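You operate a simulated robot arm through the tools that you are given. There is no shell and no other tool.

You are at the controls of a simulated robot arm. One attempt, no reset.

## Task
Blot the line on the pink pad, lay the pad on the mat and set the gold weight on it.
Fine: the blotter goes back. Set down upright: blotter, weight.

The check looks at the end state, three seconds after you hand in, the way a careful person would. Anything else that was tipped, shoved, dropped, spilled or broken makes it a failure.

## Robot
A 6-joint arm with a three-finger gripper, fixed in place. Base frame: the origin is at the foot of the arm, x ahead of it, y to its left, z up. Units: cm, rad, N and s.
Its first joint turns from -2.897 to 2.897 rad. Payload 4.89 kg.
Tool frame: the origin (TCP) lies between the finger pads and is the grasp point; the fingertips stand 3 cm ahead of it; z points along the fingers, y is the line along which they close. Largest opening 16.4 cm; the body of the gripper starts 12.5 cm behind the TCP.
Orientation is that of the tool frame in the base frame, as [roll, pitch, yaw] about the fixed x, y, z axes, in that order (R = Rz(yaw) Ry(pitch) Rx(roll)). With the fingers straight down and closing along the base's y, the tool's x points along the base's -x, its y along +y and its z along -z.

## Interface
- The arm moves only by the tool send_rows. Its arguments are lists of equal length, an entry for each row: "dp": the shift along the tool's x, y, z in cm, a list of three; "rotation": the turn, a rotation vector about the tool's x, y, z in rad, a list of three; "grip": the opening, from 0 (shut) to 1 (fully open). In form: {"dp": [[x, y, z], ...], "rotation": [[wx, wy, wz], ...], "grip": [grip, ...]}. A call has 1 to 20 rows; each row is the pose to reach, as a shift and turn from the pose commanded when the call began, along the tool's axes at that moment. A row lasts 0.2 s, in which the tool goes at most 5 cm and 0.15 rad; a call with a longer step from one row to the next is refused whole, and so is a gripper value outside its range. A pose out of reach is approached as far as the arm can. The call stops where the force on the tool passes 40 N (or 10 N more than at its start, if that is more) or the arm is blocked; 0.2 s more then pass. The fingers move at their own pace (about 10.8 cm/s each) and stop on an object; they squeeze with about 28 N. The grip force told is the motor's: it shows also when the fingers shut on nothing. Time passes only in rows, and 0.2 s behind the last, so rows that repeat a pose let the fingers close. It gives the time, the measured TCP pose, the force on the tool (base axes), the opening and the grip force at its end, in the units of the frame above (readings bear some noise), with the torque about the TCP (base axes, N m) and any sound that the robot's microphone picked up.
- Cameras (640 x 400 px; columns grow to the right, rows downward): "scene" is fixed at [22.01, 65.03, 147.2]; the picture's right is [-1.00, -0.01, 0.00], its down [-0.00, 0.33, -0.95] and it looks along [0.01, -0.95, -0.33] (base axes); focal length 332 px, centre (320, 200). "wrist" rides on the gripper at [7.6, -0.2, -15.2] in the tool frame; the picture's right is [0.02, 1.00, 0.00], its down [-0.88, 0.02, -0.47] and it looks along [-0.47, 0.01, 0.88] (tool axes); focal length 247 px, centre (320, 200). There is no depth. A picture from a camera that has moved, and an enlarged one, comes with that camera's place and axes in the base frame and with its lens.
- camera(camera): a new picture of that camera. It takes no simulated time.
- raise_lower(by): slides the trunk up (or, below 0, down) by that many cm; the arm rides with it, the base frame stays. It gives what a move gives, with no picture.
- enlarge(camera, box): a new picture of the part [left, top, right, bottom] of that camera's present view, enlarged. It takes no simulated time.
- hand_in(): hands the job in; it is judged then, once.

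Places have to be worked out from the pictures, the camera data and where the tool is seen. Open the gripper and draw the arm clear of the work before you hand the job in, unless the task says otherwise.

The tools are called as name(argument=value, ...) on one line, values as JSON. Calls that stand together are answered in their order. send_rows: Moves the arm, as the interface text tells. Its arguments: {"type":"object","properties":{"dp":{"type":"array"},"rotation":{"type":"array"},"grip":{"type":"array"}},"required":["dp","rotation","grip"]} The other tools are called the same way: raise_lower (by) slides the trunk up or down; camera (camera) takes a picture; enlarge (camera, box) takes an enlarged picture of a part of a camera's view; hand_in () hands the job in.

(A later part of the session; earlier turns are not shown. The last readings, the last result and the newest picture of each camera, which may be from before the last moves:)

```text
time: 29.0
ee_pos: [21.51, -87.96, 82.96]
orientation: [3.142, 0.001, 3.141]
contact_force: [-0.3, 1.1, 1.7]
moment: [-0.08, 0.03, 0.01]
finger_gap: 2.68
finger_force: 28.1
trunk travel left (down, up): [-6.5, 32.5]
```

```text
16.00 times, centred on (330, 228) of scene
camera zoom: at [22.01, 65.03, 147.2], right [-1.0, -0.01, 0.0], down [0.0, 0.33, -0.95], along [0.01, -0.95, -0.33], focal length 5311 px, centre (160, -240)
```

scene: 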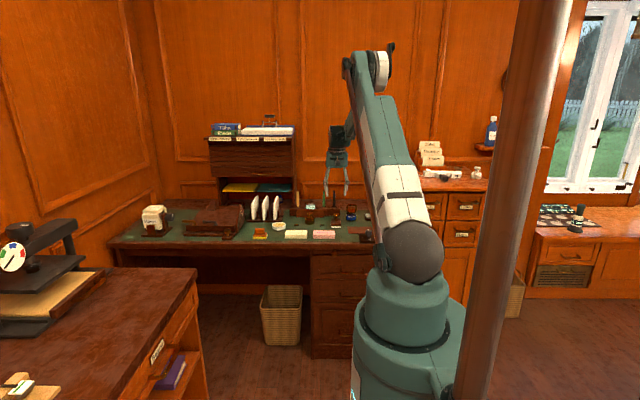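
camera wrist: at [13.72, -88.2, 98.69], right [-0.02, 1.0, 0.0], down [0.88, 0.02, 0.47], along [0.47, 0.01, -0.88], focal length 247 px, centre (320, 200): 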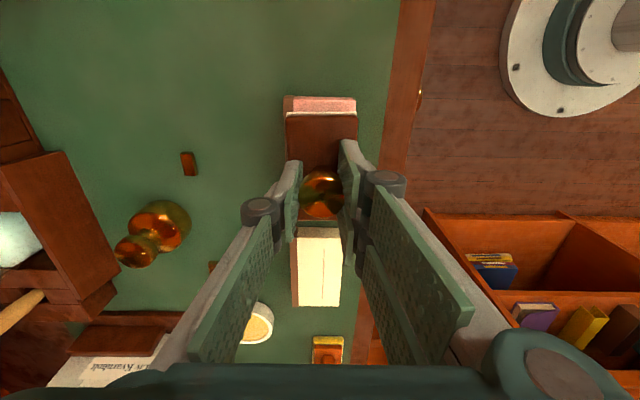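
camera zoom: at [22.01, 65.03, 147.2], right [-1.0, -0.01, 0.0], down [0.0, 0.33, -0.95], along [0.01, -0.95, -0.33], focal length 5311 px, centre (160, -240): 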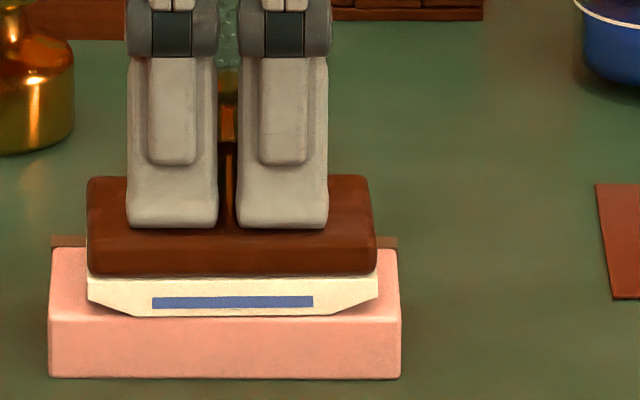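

Contact: the force turned to +1.7 N and blue ink shows on the blotter. I press a little harder.

send_rows(dp=[[0, 0, 0.1], [0, 0, 0.2], [0, 0, 0.2], [0, 0, 0.2]], rotation=[[0, 0, 0], [0, 0, 0], [0, 0, 0], [0, 0, 0]], grip=[0, 0, 0, 0])

enlarge(camera="scene", box=[310, 215, 350, 240])

```text
time: 30.0
ee_pos: [21.39, -87.89, 82.84]
orientation: [-3.141, 0.001, -3.138]
contact_force: [1.6, -2.0, 25.6]
moment: [-0.5, -0.09, -0.32]
finger_gap: 2.67
finger_force: 27.2
trunk travel left (down, up): [-6.5, 32.5]
```

```text
16.00 times, centred on (330, 228) of scene
camera zoom: at [22.01, 65.03, 147.2], right [-1.0, -0.01, 0.0], down [0.0, 0.33, -0.95], along [0.01, -0.95, -0.33], focal length 5311 px, centre (160, -240)
```

zoom: 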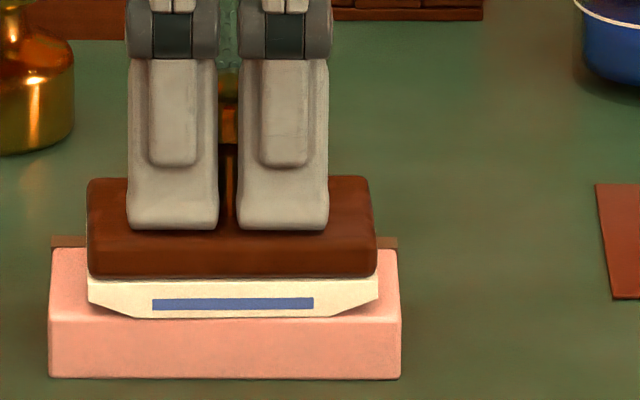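

A firm press of about 25 N. I lift 4 cm and look at what is left of the line.

send_rows(dp=[[0, 0, -0.3], [0, 0, -1], [0, 0, -2.5], [0, 0, -4.5], [0, 0, -5.2], [0, 0, -5.2]], rotation=[[0, 0, 0], [0, 0, 0], [0, 0, 0], [0, 0, 0], [0, 0, 0], [0, 0, 0]], grip=[0, 0, 0, 0, 0, 0])

enlarge(camera="scene", box=[300, 210, 350, 245])

camera(camera="wrist")

```text
time: 31.4
ee_pos: [21.48, -88.02, 87.93]
orientation: [3.141, 0.0, -3.141]
contact_force: [-0.6, -0.2, -1.3]
moment: [-0.02, 0.0, 0.01]
finger_gap: 2.68
finger_force: 27.6
trunk travel left (down, up): [-6.5, 32.5]
```

```text
11.43 times, centred on (325, 228) of scene
camera zoom: at [22.01, 65.03, 147.2], right [-1.0, -0.01, 0.0], down [0.0, 0.33, -0.95], along [0.01, -0.95, -0.33], focal length 3794 px, centre (263, -114)
```

zoom: 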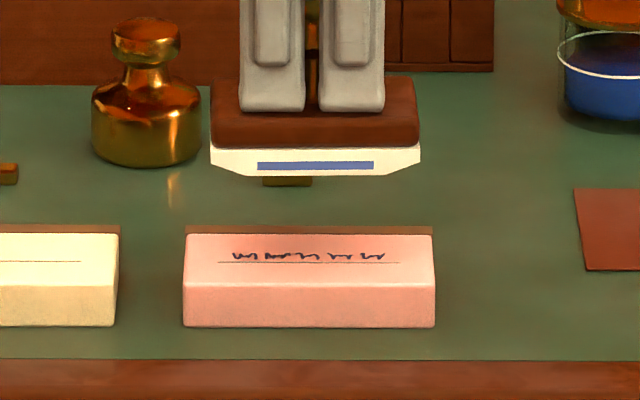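

```text
taken
camera wrist: at [13.78, -88.15, 103.04], right [-0.02, 1.0, 0.0], down [0.88, 0.02, 0.47], along [0.47, 0.01, -0.88], focal length 247 px, centre (320, 200)
```

wrist: 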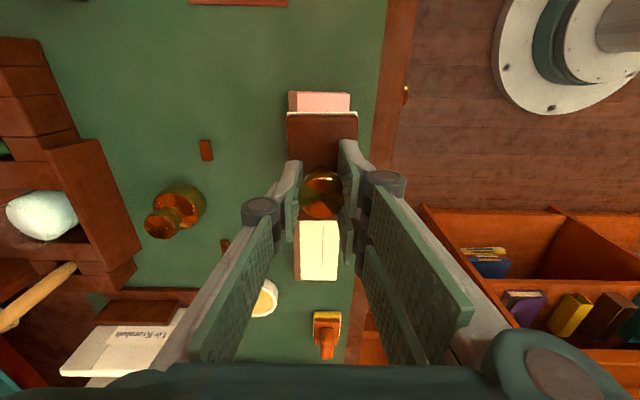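

The line changed from wet bright blue to dark. I enlarge to check that every letter is dry.

enlarge(camera="scene", box=[313, 226, 341, 242])

```text
16.00 times, centred on (327, 234) of scene
camera zoom: at [22.01, 65.03, 147.2], right [-1.0, -0.01, 0.0], down [0.0, 0.33, -0.95], along [0.01, -0.95, -0.33], focal length 5311 px, centre (208, -344)
```

zoom: 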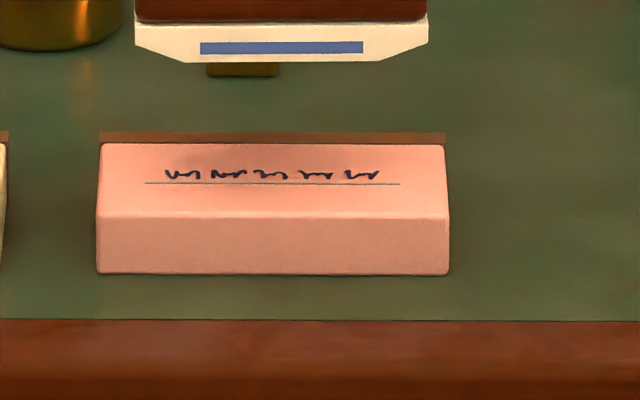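

All the writing is dry now. I carry the blotter back above its place, turning it with an extra 2° to undo its small twist, and stop above the desk to check alignment.

send_rows(dp=[[0.3, -0.8, -1], [0.9, -2, -1], [1.5, -3.3, -1], [2.1, -4.6, -1], [2.7, -5.9, -1], [3.3, -7.2, -1], [3.9, -8.5, -1], [4.5, -9.8, -1], [5.1, -11.1, -1], [5.7, -12.4, -1], [6.2, -13.5, -1], [6.5, -14.27, 0], [6.5, -14.27, 2], [6.5, -14.27, 4], [6.5, -14.27, 5], [6.5, -14.27, 5]], rotation=[[0, 0, 0.1], [0, 0, 0.24], [0, 0, 0.38], [0, 0, 0.52], [0, 0, 0.66], [0, 0, 0.8], [0, 0, 0.94], [0, 0, 1.08], [0, 0, 1.22], [0, 0, 1.36], [0, 0, 1.5], [0, 0, 1.606], [0, 0, 1.606], [0, 0, 1.606], [0, 0, 1.606], [0, 0, 1.606]], grip=[0, 0, 0, 0, 0, 0, 0, 0, 0, 0, 0, 0, 0, 0, 0, 0])

camera(camera="wrist")

enlarge(camera="scene", box=[325, 205, 365, 235])

```text
time: 34.8
ee_pos: [14.93, -102.24, 82.9]
orientation: [-3.142, 0.0, 1.537]
contact_force: [-0.3, 0.5, -1.7]
moment: [0.03, 0.01, 0.01]
finger_gap: 2.67
finger_force: 28.0
trunk travel left (down, up): [-6.5, 32.5]
```

```text
taken
camera wrist: at [15.02, -94.61, 97.98], right [1.0, -0.01, 0.0], down [-0.01, -0.88, 0.47], along [-0.01, -0.47, -0.88], focal length 247 px, centre (320, 200)
```

wrist: 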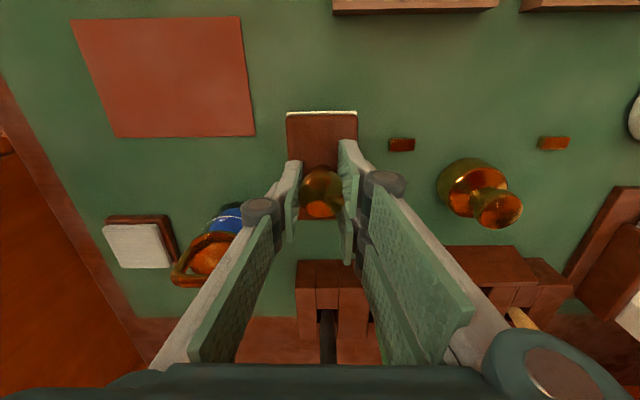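

```text
13.33 times, centred on (345, 220) of scene
camera zoom: at [22.01, 65.03, 147.2], right [-1.0, -0.01, 0.0], down [0.0, 0.33, -0.95], along [0.01, -0.95, -0.33], focal length 4426 px, centre (-13, -67)
```

zoom: 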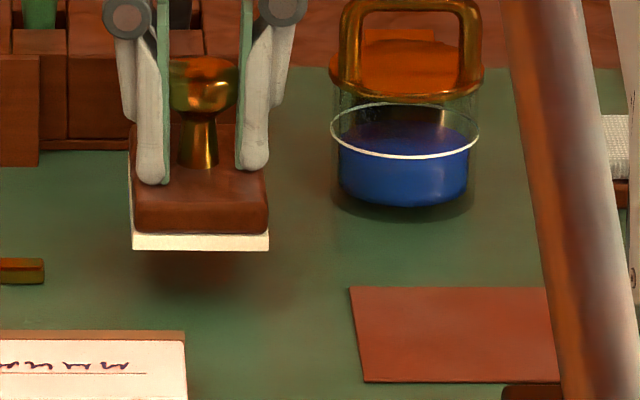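

The knob column matches the original picture, but the block's front end is turned a hair too far; I take back 0.03 rad and lower to just short of the desk, then touch down gently.

send_rows(dp=[[0, 0, 0], [0, 0, 0.8], [0, 0, 1.5], [0, 0, 1.9], [0, 0, 2.1], [0, 0, 2.2], [0, 0, 2.2]], rotation=[[0, 0, -0.03], [0, 0, -0.03], [0, 0, -0.03], [0, 0, -0.03], [0, 0, -0.03], [0, 0, -0.03], [0, 0, -0.03]], grip=[0, 0, 0, 0, 0, 0, 0])

enlarge(camera="scene", box=[325, 205, 365, 235])

```text
time: 36.4
ee_pos: [15.04, -102.26, 80.65]
orientation: [3.141, 0.001, 1.565]
contact_force: [-0.4, 0.1, -1.0]
moment: [-0.04, 0.0, -0.01]
finger_gap: 2.62
finger_force: 28.0
trunk travel left (down, up): [-6.5, 32.5]
```

```text
13.33 times, centred on (345, 220) of scene
camera zoom: at [22.01, 65.03, 147.2], right [-1.0, -0.01, 0.0], down [0.0, 0.33, -0.95], along [0.01, -0.95, -0.33], focal length 4426 px, centre (-13, -67)
```

zoom: 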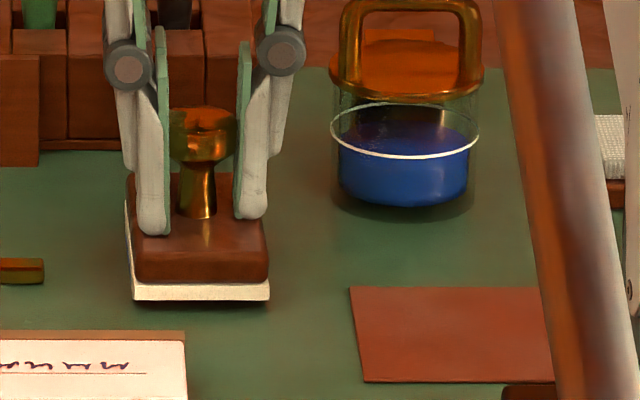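

Nearly exact: I shift 0.1 cm to −x and turn back 0.018 rad, then touch down and see the force.

send_rows(dp=[[0, -0.1, 0], [0, -0.1, 0.06], [0, -0.1, 0.12], [0, -0.1, 0.16], [0, -0.1, 0.16]], rotation=[[0, 0, 0.018], [0, 0, 0.018], [0, 0, 0.018], [0, 0, 0.018], [0, 0, 0.018]], grip=[0, 0, 0, 0, 0])

enlarge(camera="scene", box=[325, 205, 365, 235])

```text
time: 37.6
ee_pos: [14.79, -102.33, 80.65]
orientation: [-3.141, 0.001, 1.547]
contact_force: [0.5, -10.2, 23.0]
moment: [-0.13, 0.61, 0.21]
finger_gap: 2.64
finger_force: 28.1
trunk travel left (down, up): [-6.5, 32.5]
```

```text
13.33 times, centred on (345, 220) of scene
camera zoom: at [22.01, 65.03, 147.2], right [-1.0, -0.01, 0.0], down [0.0, 0.33, -0.95], along [0.01, -0.95, -0.33], focal length 4426 px, centre (-13, -67)
```

zoom: 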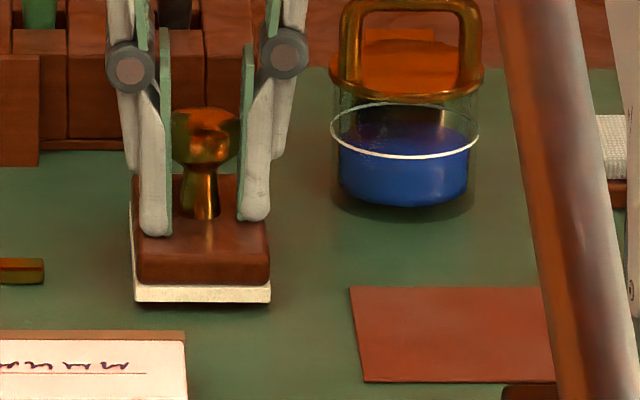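

The blotter is firmly down and within a millimetre or so of its original place. I relax the pressure, open the fingers and rise straight up.

send_rows(dp=[[0, 0, -0.12], [0, 0, -0.12], [0, 0, -0.12], [0, 0, -0.12], [0, 0, -0.6], [0, 0, -2.5], [0, 0, -5], [0, 0, -8], [0, 0, -10], [0, 0, -10]], rotation=[[0, 0, 0], [0, 0, 0], [0, 0, 0], [0, 0, 0], [0, 0, 0], [0, 0, 0], [0, 0, 0], [0, 0, 0], [0, 0, 0], [0, 0, 0]], grip=[0, 0.2, 0.35, 0.35, 0.35, 0.35, 0.35, 0.35, 0.35, 0.35])

enlarge(camera="scene", box=[325, 205, 365, 235])

camera(camera="wrist")

```text
time: 39.8
ee_pos: [14.89, -102.21, 90.43]
orientation: [3.141, 0.002, 1.548]
contact_force: [-0.4, 0.3, -0.5]
moment: [0.0, 0.02, 0.01]
finger_gap: 5.77
finger_force: 0.2
trunk travel left (down, up): [-6.5, 32.5]
```

```text
13.33 times, centred on (345, 220) of scene
camera zoom: at [22.01, 65.03, 147.2], right [-1.0, -0.01, 0.0], down [0.0, 0.33, -0.95], along [0.01, -0.95, -0.33], focal length 4426 px, centre (-13, -67)
```

zoom: 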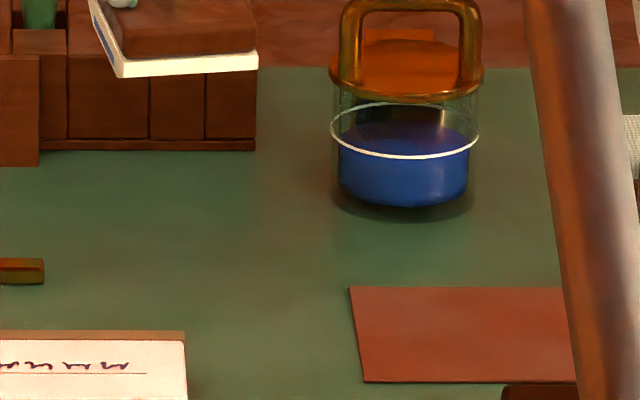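

```text
taken
camera wrist: at [14.79, -94.62, 105.54], right [1.0, 0.0, 0.0], down [0.0, -0.88, 0.47], along [0.0, -0.47, -0.88], focal length 247 px, centre (320, 200)
```

wrist: 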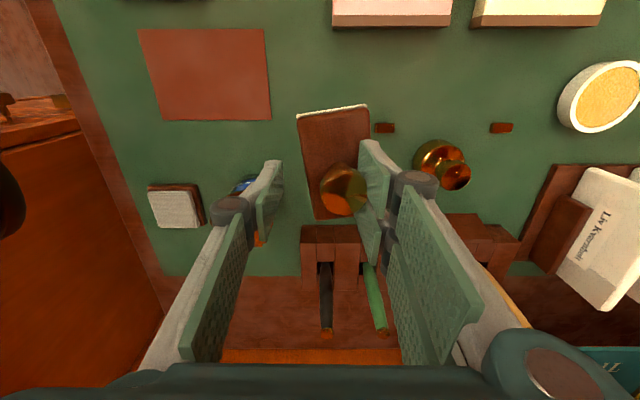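

The blotter came up with the hand: its knob seems to be caught on the right finger. I must look closely before moving anything.

enlarge(camera="wrist", box=[260, 90, 420, 250])

enlarge(camera="scene", box=[320, 175, 360, 220])

```text
2.50 times, centred on (340, 170) of wrist
camera zoom: at [14.79, -94.62, 105.54], right [1.0, 0.0, 0.0], down [0.0, -0.88, 0.47], along [0.0, -0.47, -0.88], focal length 617 px, centre (270, 275)
```

zoom: 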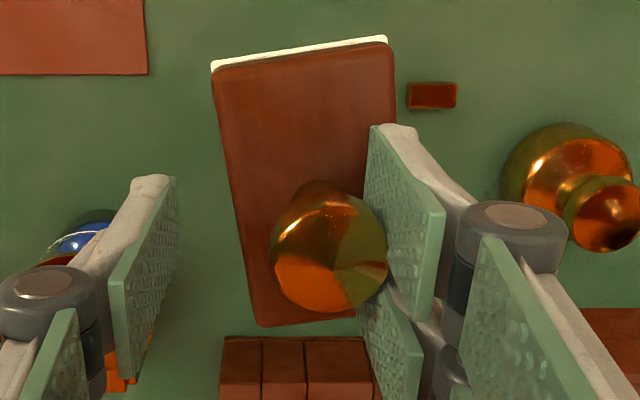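

```text
8.89 times, centred on (340, 198) of scene
camera zoom: at [22.01, 65.03, 147.2], right [-1.0, -0.01, 0.0], down [0.0, 0.33, -0.95], along [0.01, -0.95, -0.33], focal length 2951 px, centre (142, 222)
```

zoom: 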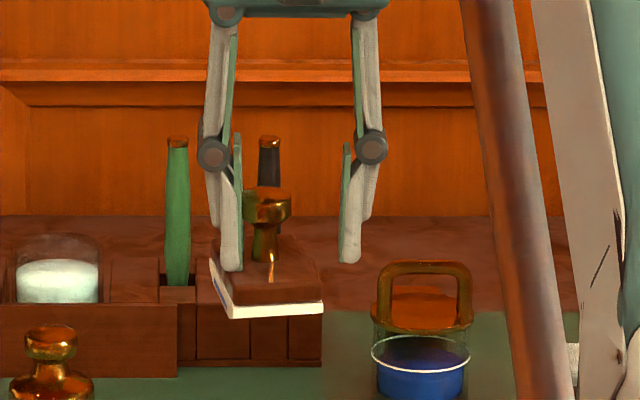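

The knob's side clings to the +x finger though the gap is 5.8 cm, so something tacky holds it. I lower it gently back to just above the desk at its place before trying to free it.

send_rows(dp=[[0, 0, 2], [0, 0, 4], [0, 0, 6], [0, 0, 7.5], [0, 0, 8.5], [0, 0, 8.9], [0, 0, 8.9]], rotation=[[0, 0, 0], [0, 0, 0], [0, 0, 0], [0, 0, 0], [0, 0, 0], [0, 0, 0], [0, 0, 0]], grip=[0.35, 0.35, 0.35, 0.35, 0.35, 0.35, 0.35])

enlarge(camera="scene", box=[325, 205, 365, 235])

enlarge(camera="wrist", box=[260, 90, 420, 250])

```text
time: 41.4
ee_pos: [14.72, -102.31, 81.64]
orientation: [-3.141, -0.001, 1.547]
contact_force: [-0.4, -0.8, -0.6]
moment: [-0.05, 0.03, 0.0]
finger_gap: 5.73
finger_force: 0.2
trunk travel left (down, up): [-6.5, 32.5]
```

```text
13.33 times, centred on (345, 220) of scene
camera zoom: at [22.01, 65.03, 147.2], right [-1.0, -0.01, 0.0], down [0.0, 0.33, -0.95], along [0.01, -0.95, -0.33], focal length 4426 px, centre (-13, -67)
```

zoom: 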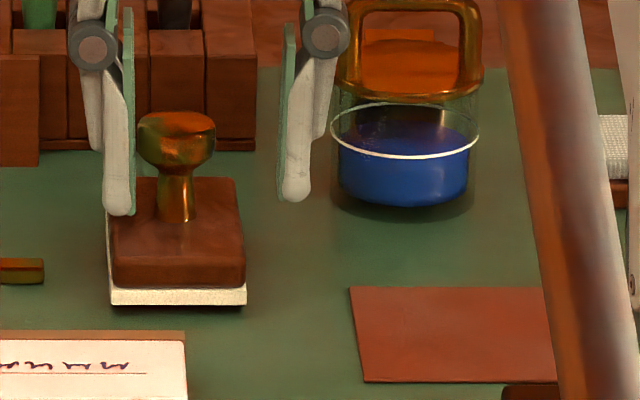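

```text
2.50 times, centred on (340, 170) of wrist
camera zoom: at [14.76, -94.61, 96.65], right [1.0, 0.0, 0.0], down [0.0, -0.88, 0.47], along [0.0, -0.47, -0.88], focal length 617 px, centre (270, 275)
```

zoom: 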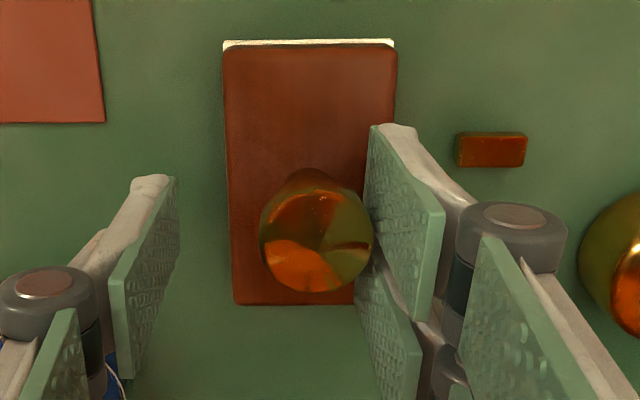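

The blotter is now standing upright on the desk, about 1.2 cm to +x of its place, and a thin gap shows between knob and finger. I move the hand 0.6 cm away (+x) to see if it is really free.

send_rows(dp=[[0, 0.3, 0], [0, 0.6, 0], [0, 0.6, 0]], rotation=[[0, 0, 0], [0, 0, 0], [0, 0, 0]], grip=[0.35, 0.35, 0.35])

enlarge(camera="scene", box=[325, 205, 365, 235])

enlarge(camera="wrist", box=[260, 90, 420, 250])

```text
time: 42.2
ee_pos: [15.41, -102.18, 81.54]
orientation: [3.14, 0.001, 1.548]
contact_force: [0.4, -0.3, 0.3]
moment: [0.01, 0.01, -0.02]
finger_gap: 5.75
finger_force: 0.1
trunk travel left (down, up): [-6.5, 32.5]
```

```text
13.33 times, centred on (345, 220) of scene
camera zoom: at [22.01, 65.03, 147.2], right [-1.0, -0.01, 0.0], down [0.0, 0.33, -0.95], along [0.01, -0.95, -0.33], focal length 4426 px, centre (-13, -67)
```

zoom: 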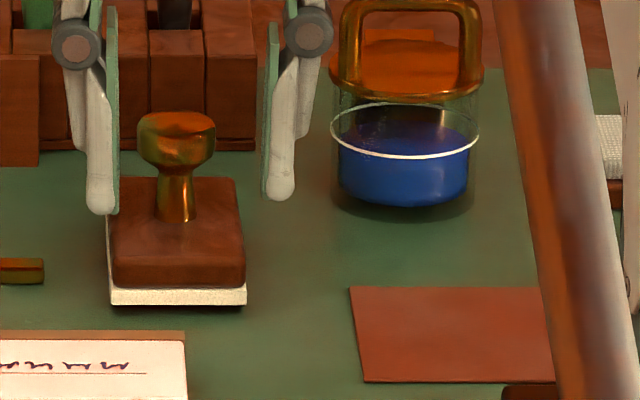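

```text
2.50 times, centred on (340, 170) of wrist
camera zoom: at [15.41, -94.68, 96.66], right [1.0, 0.0, 0.0], down [0.0, -0.88, 0.47], along [0.0, -0.47, -0.88], focal length 617 px, centre (270, 275)
```

zoom: 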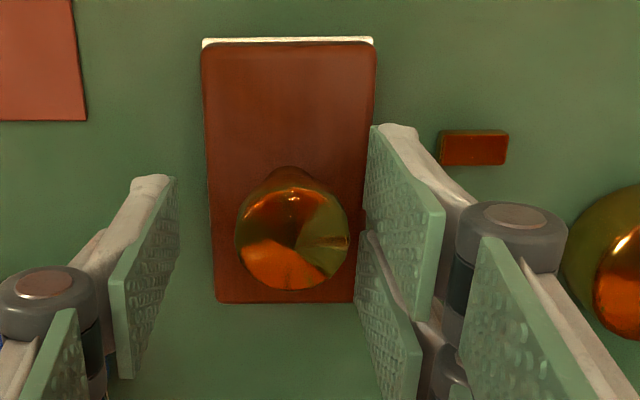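

The blotter is free now: it clings to the +y-side finger for a short while after opening, then lets go. I regrasp the knob, set the blotter back precisely, and this time release by a small opening with a wait.

send_rows(dp=[[0.25, 0.5, 0], [0.25, 0.5, 0.5], [0.25, 0.5, 0.9], [0.25, 0.5, 0.9], [0.25, 0.5, 0.9], [0.25, 0.5, 0.9], [0.25, 0.5, 0.9]], rotation=[[0, 0, 0], [0, 0, 0], [0, 0, 0], [0, 0, 0], [0, 0, 0], [0, 0, 0], [0, 0, 0]], grip=[0.35, 0.35, 0.35, 0.25, 0.15, 0, 0])

enlarge(camera="scene", box=[325, 205, 365, 235])

enlarge(camera="wrist", box=[260, 90, 420, 250])

```text
time: 43.8
ee_pos: [15.99, -102.01, 80.6]
orientation: [3.141, 0.001, 1.549]
contact_force: [0.1, -0.7, 0.0]
moment: [0.0, -0.01, 0.0]
finger_gap: 2.76
finger_force: 28.4
trunk travel left (down, up): [-6.5, 32.5]
```

```text
13.33 times, centred on (345, 220) of scene
camera zoom: at [22.01, 65.03, 147.2], right [-1.0, -0.01, 0.0], down [0.0, 0.33, -0.95], along [0.01, -0.95, -0.33], focal length 4426 px, centre (-13, -67)
```

zoom: 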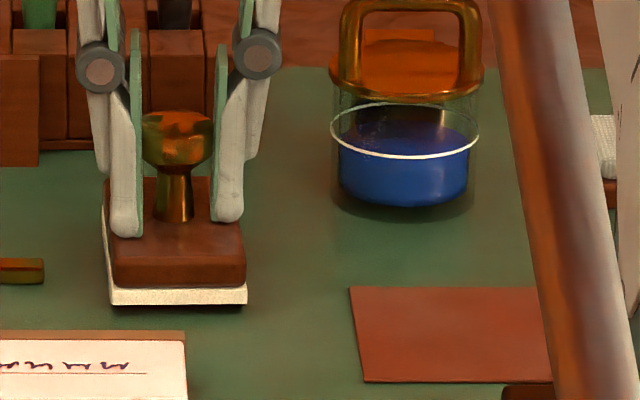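

```text
2.50 times, centred on (340, 170) of wrist
camera zoom: at [15.96, -94.42, 95.79], right [1.0, 0.0, 0.0], down [0.0, -0.88, 0.47], along [0.0, -0.47, -0.88], focal length 617 px, centre (270, 275)
```

zoom: 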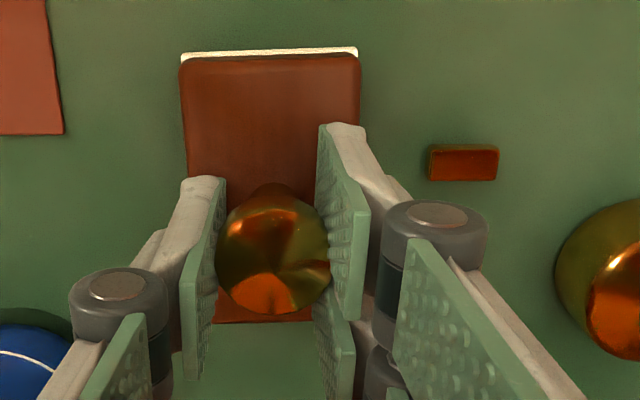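

The knob is held again. I lift 0.8 cm, shift (−1.1, −0.22) cm with a small turn, and lower back to the same height.

send_rows(dp=[[0, 0, -0.4], [0, 0, -0.8], [-0.1, -0.5, -0.8], [-0.22, -1.1, -0.8], [-0.22, -1.1, -0.8], [-0.22, -1.1, -0.4], [-0.22, -1.1, -0.05], [-0.22, -1.1, -0.05]], rotation=[[0, 0, 0], [0, 0, 0], [0, 0, 0.02], [0, 0, 0.027], [0, 0, 0.027], [0, 0, 0.027], [0, 0, 0.027], [0, 0, 0.027]], grip=[0, 0, 0, 0, 0, 0, 0, 0])

enlarge(camera="scene", box=[325, 205, 365, 235])

```text
time: 45.6
ee_pos: [14.79, -102.32, 80.66]
orientation: [3.141, 0.001, 1.522]
contact_force: [-0.9, -0.1, -1.7]
moment: [-0.02, -0.02, 0.01]
finger_gap: 2.71
finger_force: 28.1
trunk travel left (down, up): [-6.5, 32.5]
```

```text
13.33 times, centred on (345, 220) of scene
camera zoom: at [22.01, 65.03, 147.2], right [-1.0, -0.01, 0.0], down [0.0, 0.33, -0.95], along [0.01, -0.95, -0.33], focal length 4426 px, centre (-13, -67)
```

zoom: 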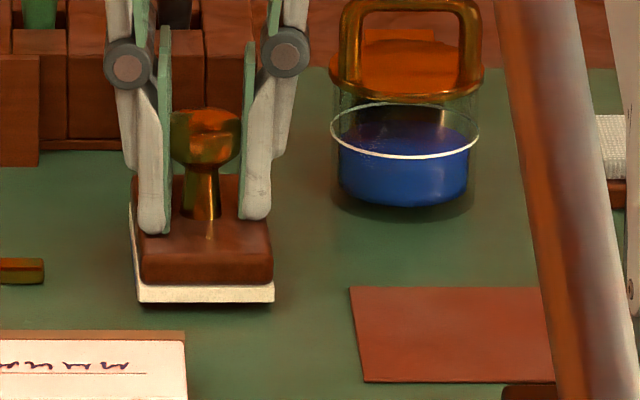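

Position matches the original picture within a couple of pixels. I touch down, then open by only half a centimetre while holding the +x finger still, and wait for the cling to let go.

send_rows(dp=[[0, 0, 0.06], [0, 0, 0.1], [0, 0, 0.1], [0, -0.1, 0.05], [0, -0.18, 0.05], [0, -0.26, 0.05], [0, -0.26, 0.05], [0, -0.26, 0.05], [0, -0.26, 0.05], [0, -0.26, 0.05], [0, -0.26, 0.05], [0, -0.26, 0.05], [0, -0.26, 0.05], [0, -0.26, 0.05], [0, -0.26, 0.05], [0, -0.26, 0.05]], rotation=[[0, 0, 0], [0, 0, 0], [0, 0, 0], [0, 0, 0], [0, 0, 0], [0, 0, 0], [0, 0, 0], [0, 0, 0], [0, 0, 0], [0, 0, 0], [0, 0, 0], [0, 0, 0], [0, 0, 0], [0, 0, 0], [0, 0, 0], [0, 0, 0]], grip=[0, 0, 0, 0.177, 0.187, 0.197, 0.197, 0.197, 0.197, 0.197, 0.197, 0.197, 0.197, 0.197, 0.197, 0.197])

enlarge(camera="scene", box=[325, 205, 365, 235])

enlarge(camera="wrist", box=[260, 90, 420, 250])

```text
time: 49.0
ee_pos: [14.45, -102.09, 80.68]
orientation: [3.14, 0.001, 1.521]
contact_force: [2.0, -1.5, 3.8]
moment: [0.05, -0.18, -0.05]
finger_gap: 3.3
finger_force: 0.7
trunk travel left (down, up): [-6.5, 32.5]
```

```text
13.33 times, centred on (345, 220) of scene
camera zoom: at [22.01, 65.03, 147.2], right [-1.0, -0.01, 0.0], down [0.0, 0.33, -0.95], along [0.01, -0.95, -0.33], focal length 4426 px, centre (-13, -67)
```

zoom: 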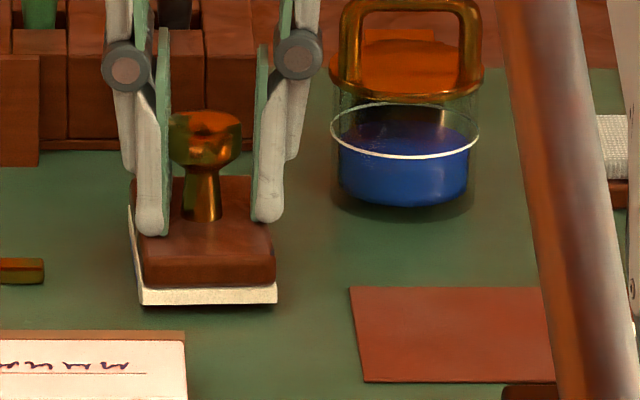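

```text
2.50 times, centred on (340, 170) of wrist
camera zoom: at [14.78, -94.58, 95.77], right [1.0, -0.03, 0.0], down [-0.02, -0.88, 0.47], along [-0.01, -0.47, -0.88], focal length 617 px, centre (270, 275)
```

zoom: 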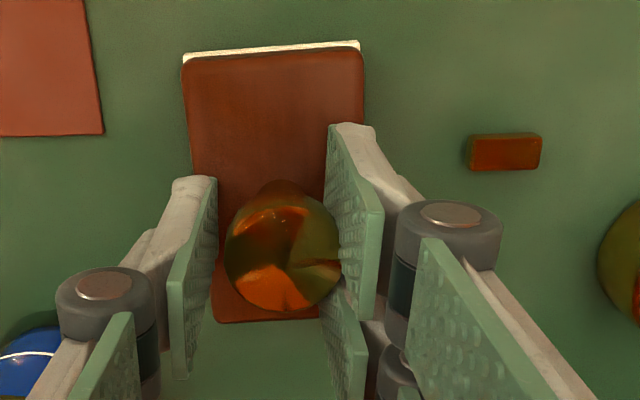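

The +x pad still touches the knob. I press down very slightly to pin the block on the desk and draw the hand 0.3 cm to +x, to peel the finger off.

send_rows(dp=[[0, 0, 0.08], [0, 0, 0.12], [0, 0.15, 0.12], [0, 0.3, 0.12], [0, 0.3, 0.12]], rotation=[[0, 0, 0], [0, 0, 0], [0, 0, 0], [0, 0, 0], [0, 0, 0]], grip=[0.22, 0.22, 0.22, 0.22, 0.22])

enlarge(camera="scene", box=[325, 205, 365, 235])

enlarge(camera="wrist", box=[260, 90, 420, 250])

```text
time: 50.2
ee_pos: [15.08, -102.21, 80.62]
orientation: [3.141, 0.0, 1.522]
contact_force: [-3.1, 1.1, 6.8]
moment: [-0.02, -0.09, -0.01]
finger_gap: 3.47
finger_force: 0.1
trunk travel left (down, up): [-6.5, 32.5]
```

```text
13.33 times, centred on (345, 220) of scene
camera zoom: at [22.01, 65.03, 147.2], right [-1.0, -0.01, 0.0], down [0.0, 0.33, -0.95], along [0.01, -0.95, -0.33], focal length 4426 px, centre (-13, -67)
```

zoom: 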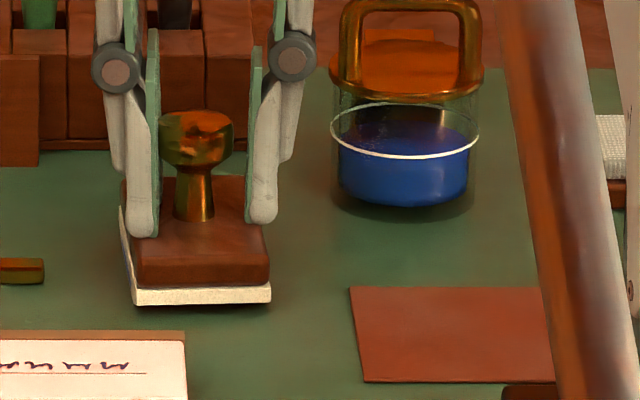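

```text
2.50 times, centred on (340, 170) of wrist
camera zoom: at [15.11, -94.58, 95.69], right [1.0, -0.03, 0.0], down [-0.02, -0.88, 0.47], along [-0.01, -0.47, -0.88], focal length 617 px, centre (270, 275)
```

zoom: 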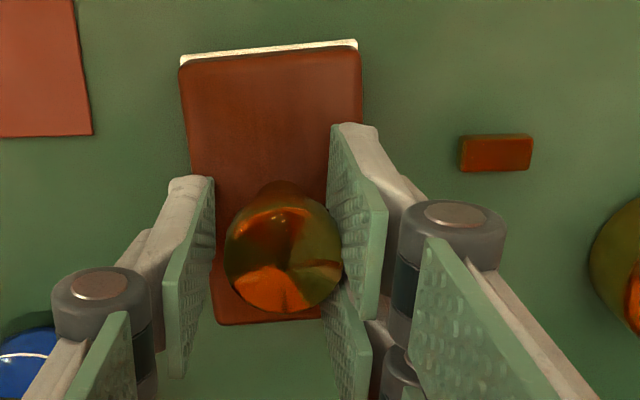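

The knob still follows the pad, with about 3 N of pull. I simply wait two seconds with this light pull and read whether the force drops.

send_rows(dp=[[0, 0, -0.08], [0, 0, -0.08], [0, 0, -0.08], [0, 0, -0.08], [0, 0, -0.08], [0, 0, -0.08], [0, 0, -0.08], [0, 0, -0.08], [0, 0, -0.08], [0, 0, -0.08], [0, 0, -0.08], [0, 0, -0.08]], rotation=[[0, 0, 0], [0, 0, 0], [0, 0, 0], [0, 0, 0], [0, 0, 0], [0, 0, 0], [0, 0, 0], [0, 0, 0], [0, 0, 0], [0, 0, 0], [0, 0, 0], [0, 0, 0]], grip=[0.22, 0.22, 0.22, 0.22, 0.22, 0.22, 0.22, 0.22, 0.22, 0.22, 0.22, 0.22])

enlarge(camera="scene", box=[325, 205, 365, 235])

enlarge(camera="wrist", box=[260, 90, 420, 250])

```text
time: 52.8
ee_pos: [14.86, -102.26, 80.64]
orientation: [-3.14, -0.001, 1.521]
contact_force: [0.5, 0.0, 0.3]
moment: [-0.02, 0.0, -0.05]
finger_gap: 3.64
finger_force: 0.3
trunk travel left (down, up): [-6.5, 32.5]
```

```text
13.33 times, centred on (345, 220) of scene
camera zoom: at [22.01, 65.03, 147.2], right [-1.0, -0.01, 0.0], down [0.0, 0.33, -0.95], along [0.01, -0.95, -0.33], focal length 4426 px, centre (-13, -67)
```

zoom: 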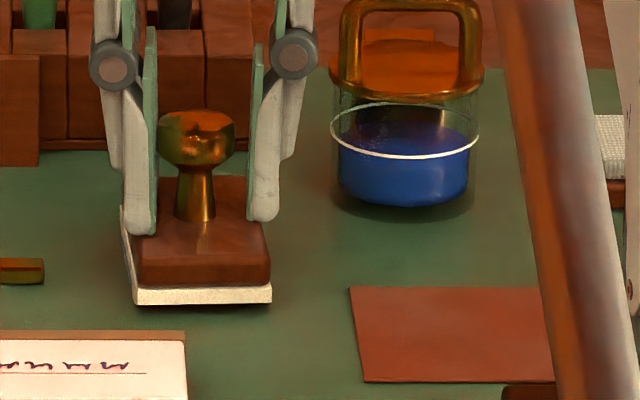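

```text
2.50 times, centred on (340, 170) of wrist
camera zoom: at [15.13, -94.62, 95.8], right [1.0, -0.03, 0.0], down [-0.02, -0.88, 0.47], along [-0.01, -0.47, -0.88], focal length 617 px, centre (270, 275)
```

zoom: 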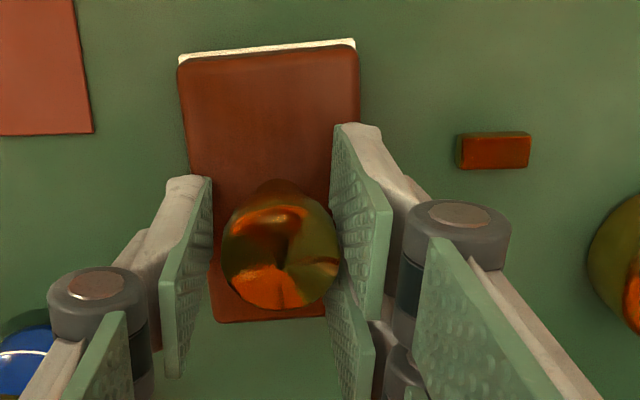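

The force has dropped to zero, so the cling seems gone. I open a bit more and check that the knob stays put.

send_rows(dp=[[0, 0, 0], [0, 0, 0], [0, 0, 0]], rotation=[[0, 0, 0], [0, 0, 0], [0, 0, 0]], grip=[0.28, 0.35, 0.35])

enlarge(camera="scene", box=[325, 205, 365, 235])

enlarge(camera="wrist", box=[260, 90, 420, 250])

```text
time: 53.6
ee_pos: [14.97, -102.33, 80.63]
orientation: [3.14, -0.002, 1.522]
contact_force: [-0.7, -0.3, 0.4]
moment: [-0.01, 0.0, -0.01]
finger_gap: 5.74
finger_force: 0.2
trunk travel left (down, up): [-6.5, 32.5]
```

```text
13.33 times, centred on (345, 220) of scene
camera zoom: at [22.01, 65.03, 147.2], right [-1.0, -0.01, 0.0], down [0.0, 0.33, -0.95], along [0.01, -0.95, -0.33], focal length 4426 px, centre (-13, -67)
```

zoom: 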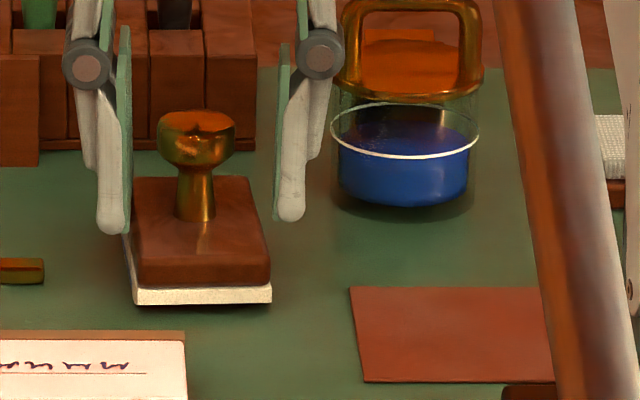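

```text
2.50 times, centred on (340, 170) of wrist
camera zoom: at [15.13, -94.62, 95.8], right [1.0, -0.03, 0.0], down [-0.02, -0.88, 0.47], along [-0.01, -0.47, -0.88], focal length 617 px, centre (270, 275)
```

zoom: 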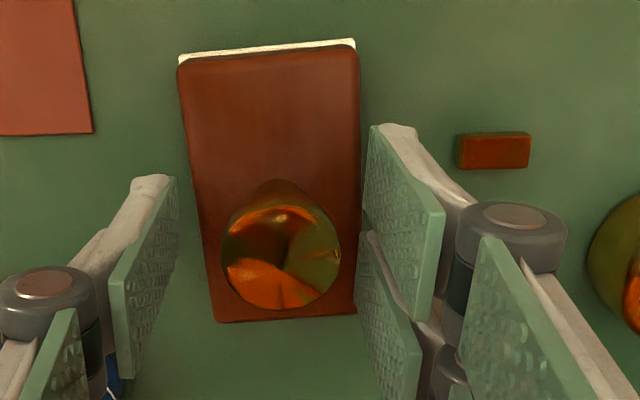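

The blotter stands free, upright, within about 3 mm and 3° of where it was. The lesson: after opening, wait about 5 s before leaving. I rise straight up.

send_rows(dp=[[0, 0, -0.5], [0, 0, -2], [0, 0, -5], [0, 0, -9], [0, 0, -9]], rotation=[[0, 0, 0], [0, 0, 0], [0, 0, 0], [0, 0, 0], [0, 0, 0]], grip=[0.35, 0.35, 0.35, 0.35, 0.35])

camera(camera="wrist")

enlarge(camera="scene", box=[290, 195, 370, 245])

```text
time: 54.8
ee_pos: [14.99, -102.08, 89.5]
orientation: [3.141, 0.001, 1.523]
contact_force: [0.1, -0.5, -0.5]
moment: [0.05, -0.03, -0.02]
finger_gap: 5.75
finger_force: 0.1
trunk travel left (down, up): [-6.5, 32.5]
```

```text
taken
camera wrist: at [15.21, -94.55, 104.64], right [1.0, -0.03, 0.0], down [-0.02, -0.88, 0.47], along [-0.01, -0.47, -0.88], focal length 247 px, centre (320, 200)
```

wrist: 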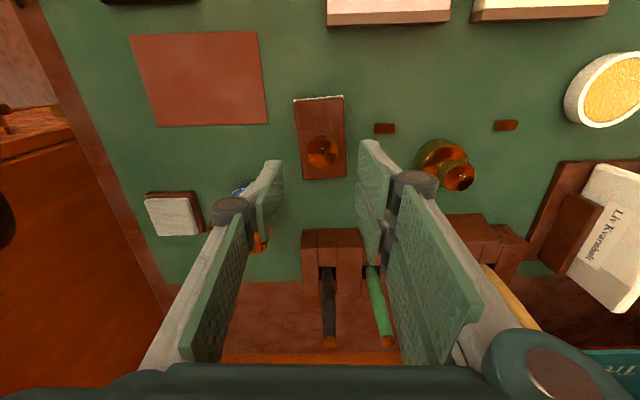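

```text
8.00 times, centred on (330, 220) of scene
camera zoom: at [22.01, 65.03, 147.2], right [-1.0, -0.01, 0.0], down [0.0, 0.33, -0.95], along [0.01, -0.95, -0.33], focal length 2656 px, centre (240, 40)
```

zoom: 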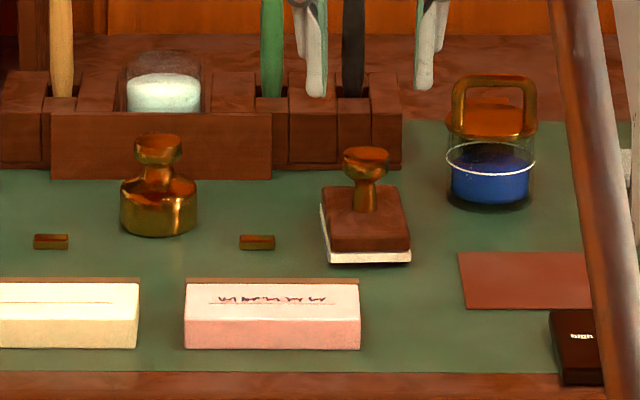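

The blotter is back. Next the pad: I turn the tool the other way (camera on the +x side, away from the lamp near the mat) and move above the pad with the fingers open to about 9 cm, closing along y.

send_rows(dp=[[1.4, 0.5, 0], [2.8, 1, 0], [4.2, 1.5, 0], [5.6, 2, 0], [7, 2.5, 0], [8.4, 3, 0], [9.8, 3.5, 0], [11.2, 4, 0], [12.6, 4.5, 0], [13.6, 5, 0], [14.43, 5.51, 0], [14.43, 5.51, 0]], rotation=[[0, 0, 0.14], [0, 0, 0.28], [0, 0, 0.42], [0, 0, 0.56], [0, 0, 0.7], [0, 0, 0.84], [0, 0, 0.98], [0, 0, 1.12], [0, 0, 1.26], [0, 0, 1.4], [0, 0, 1.5225], [0, 0, 1.5225]], grip=[0.4, 0.45, 0.5, 0.55, 0.55, 0.55, 0.55, 0.55, 0.55, 0.55, 0.55, 0.55])

camera(camera="wrist")

camera(camera="scene")

```text
time: 57.4
ee_pos: [21.11, -88.09, 89.61]
orientation: [3.14, 0.0, 0.0]
contact_force: [0.7, -0.6, 0.5]
moment: [-0.03, -0.04, 0.01]
finger_gap: 8.98
finger_force: 0.2
trunk travel left (down, up): [-6.5, 32.5]
```

```text
taken
camera wrist: at [28.71, -87.99, 104.8], right [0.02, -1.0, 0.0], down [-0.88, -0.02, 0.47], along [-0.47, -0.01, -0.88], focal length 247 px, centre (320, 200)
```

wrist: 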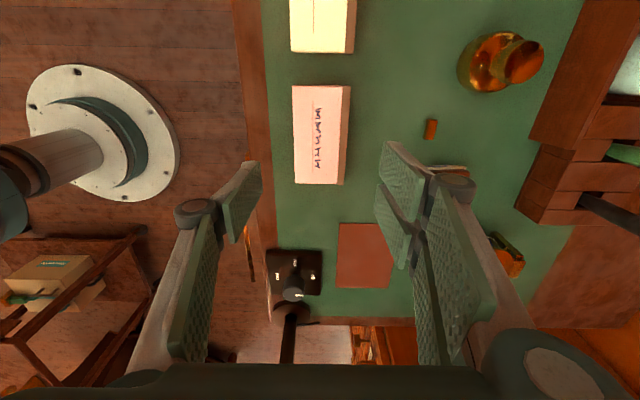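

```text
taken
```

scene: 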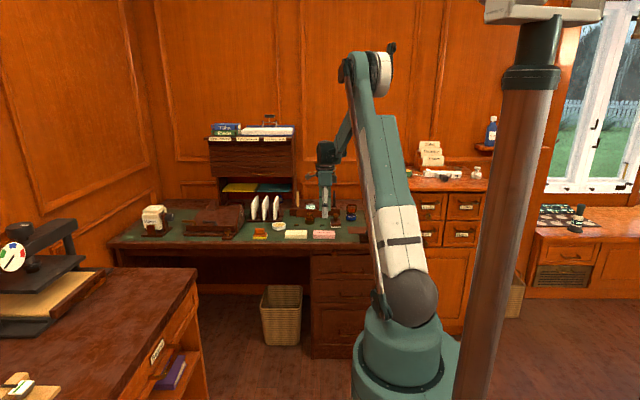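

I enlarge the pad to centre the grasp and see the lamp near the mat.

enlarge(camera="wrist", box=[260, 70, 380, 200])

enlarge(camera="wrist", box=[220, 210, 420, 370])

```text
3.08 times, centred on (320, 135) of wrist
camera zoom: at [28.71, -87.99, 104.8], right [0.02, -1.0, 0.0], down [-0.88, -0.02, 0.47], along [-0.47, -0.01, -0.88], focal length 760 px, centre (320, 400)
```

zoom: 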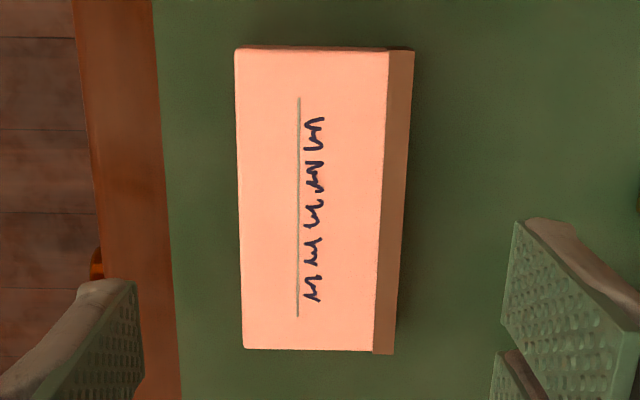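

```text
2.50 times, centred on (320, 290) of wrist
camera zoom: at [28.71, -87.99, 104.8], right [0.02, -1.0, 0.0], down [-0.88, -0.02, 0.47], along [-0.47, -0.01, -0.88], focal length 617 px, centre (320, -25)
```

zoom: 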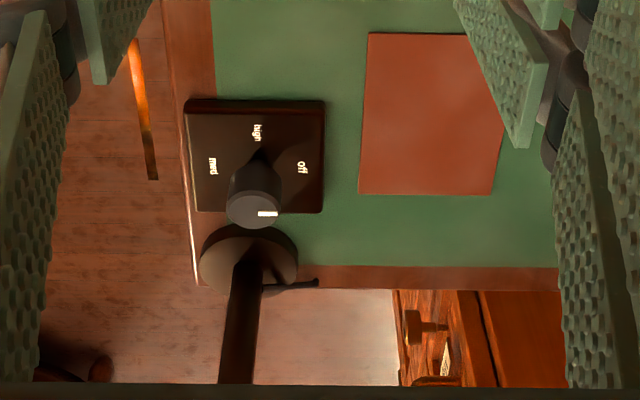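

Pad centre comes out at about (21.4, −88.15). I descend to TCP z≈78.6 (tips just above the desk) with the fingers on both long sides.

send_rows(dp=[[0.3, 0.05, 3], [0.3, 0.05, 6], [0.3, 0.05, 8.5], [0.3, 0.05, 10], [0.3, 0.05, 10.6], [0.3, 0.05, 11], [0.3, 0.05, 11]], rotation=[[0, 0, 0], [0, 0, 0], [0, 0, 0], [0, 0, 0], [0, 0, 0], [0, 0, 0], [0, 0, 0]], grip=[0.52, 0.52, 0.52, 0.52, 0.52, 0.52, 0.52])

enlarge(camera="scene", box=[305, 210, 345, 245])

camera(camera="wrist")

```text
time: 59.0
ee_pos: [21.29, -88.08, 78.63]
orientation: [3.141, 0.0, -0.003]
contact_force: [0.8, 0.3, -0.5]
moment: [0.03, 0.0, 0.03]
finger_gap: 8.53
finger_force: 0.1
trunk travel left (down, up): [-6.5, 32.5]
```

```text
11.43 times, centred on (325, 228) of scene
camera zoom: at [22.01, 65.03, 147.2], right [-1.0, -0.01, 0.0], down [0.0, 0.33, -0.95], along [0.01, -0.95, -0.33], focal length 3794 px, centre (263, -114)
```

zoom: 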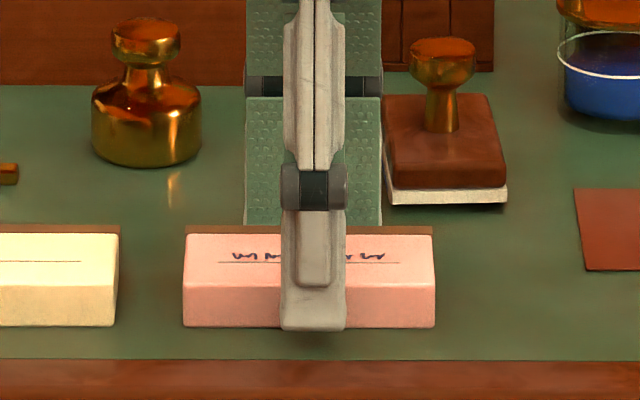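

```text
taken
camera wrist: at [28.98, -88.0, 93.8], right [0.02, -1.0, 0.0], down [-0.88, -0.02, 0.47], along [-0.47, -0.01, -0.88], focal length 247 px, centre (320, 200)
```

wrist: 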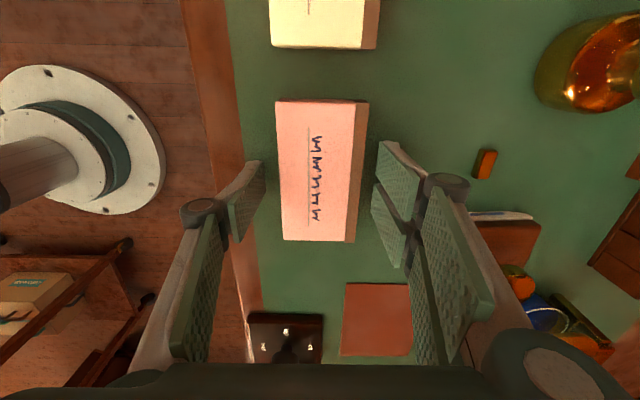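

The fingers straddle the pad's middle. I close on it.

send_rows(dp=[[0, 0, 0], [0, 0, 0], [0, 0, 0], [0, 0, 0], [0, 0, 0]], rotation=[[0, 0, 0], [0, 0, 0], [0, 0, 0], [0, 0, 0], [0, 0, 0]], grip=[0.42, 0.35, 0.2, 0.2, 0.2])

enlarge(camera="scene", box=[305, 210, 345, 245])

```text
time: 60.2
ee_pos: [21.25, -88.17, 78.71]
orientation: [-3.141, 0.002, -0.001]
contact_force: [0.4, 0.1, 0.8]
moment: [0.03, -0.01, -0.03]
finger_gap: 5.93
finger_force: 27.7
trunk travel left (down, up): [-6.5, 32.5]
```

```text
11.43 times, centred on (325, 228) of scene
camera zoom: at [22.01, 65.03, 147.2], right [-1.0, -0.01, 0.0], down [0.0, 0.33, -0.95], along [0.01, -0.95, -0.33], focal length 3794 px, centre (263, -114)
```

zoom: 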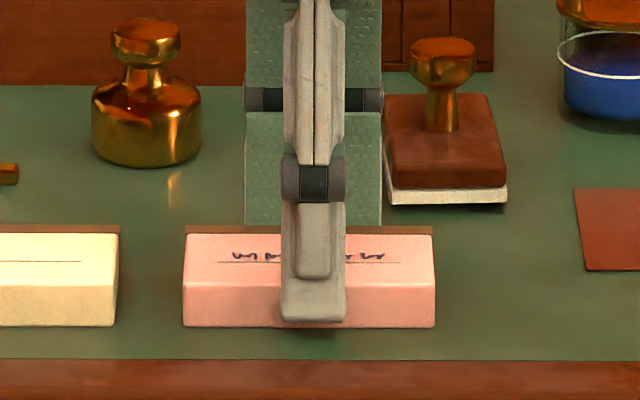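

The pad is gripped at 5.93 cm across. I lift it slowly 2 cm and check that it comes along.

send_rows(dp=[[0, 0, -0.2], [0, 0, -0.5], [0, 0, -0.9], [0, 0, -1.4], [0, 0, -2], [0, 0, -2]], rotation=[[0, 0, 0], [0, 0, 0], [0, 0, 0], [0, 0, 0], [0, 0, 0], [0, 0, 0]], grip=[0.2, 0.2, 0.2, 0.2, 0.2, 0.2])

enlarge(camera="scene", box=[305, 210, 345, 245])

camera(camera="wrist")

```text
time: 61.6
ee_pos: [21.42, -88.23, 80.49]
orientation: [-3.141, 0.001, -0.001]
contact_force: [-0.8, -0.3, -1.3]
moment: [0.04, 0.02, -0.03]
finger_gap: 5.92
finger_force: 28.2
trunk travel left (down, up): [-6.5, 32.5]
```

```text
11.43 times, centred on (325, 228) of scene
camera zoom: at [22.01, 65.03, 147.2], right [-1.0, -0.01, 0.0], down [0.0, 0.33, -0.95], along [0.01, -0.95, -0.33], focal length 3794 px, centre (263, -114)
```

zoom: 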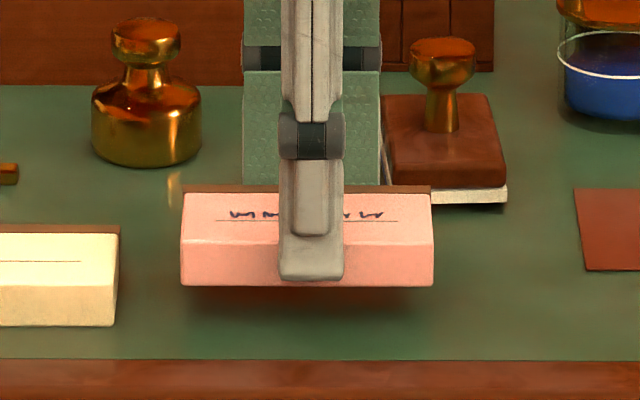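

```text
taken
camera wrist: at [29.07, -88.04, 95.78], right [0.02, -1.0, 0.0], down [-0.88, -0.02, 0.47], along [-0.47, -0.01, -0.88], focal length 247 px, centre (320, 200)
```

wrist: 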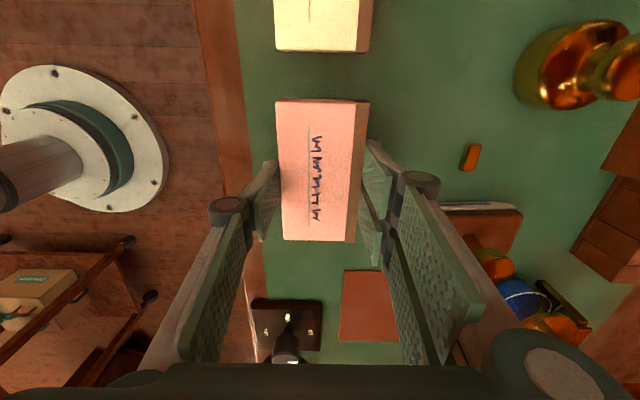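

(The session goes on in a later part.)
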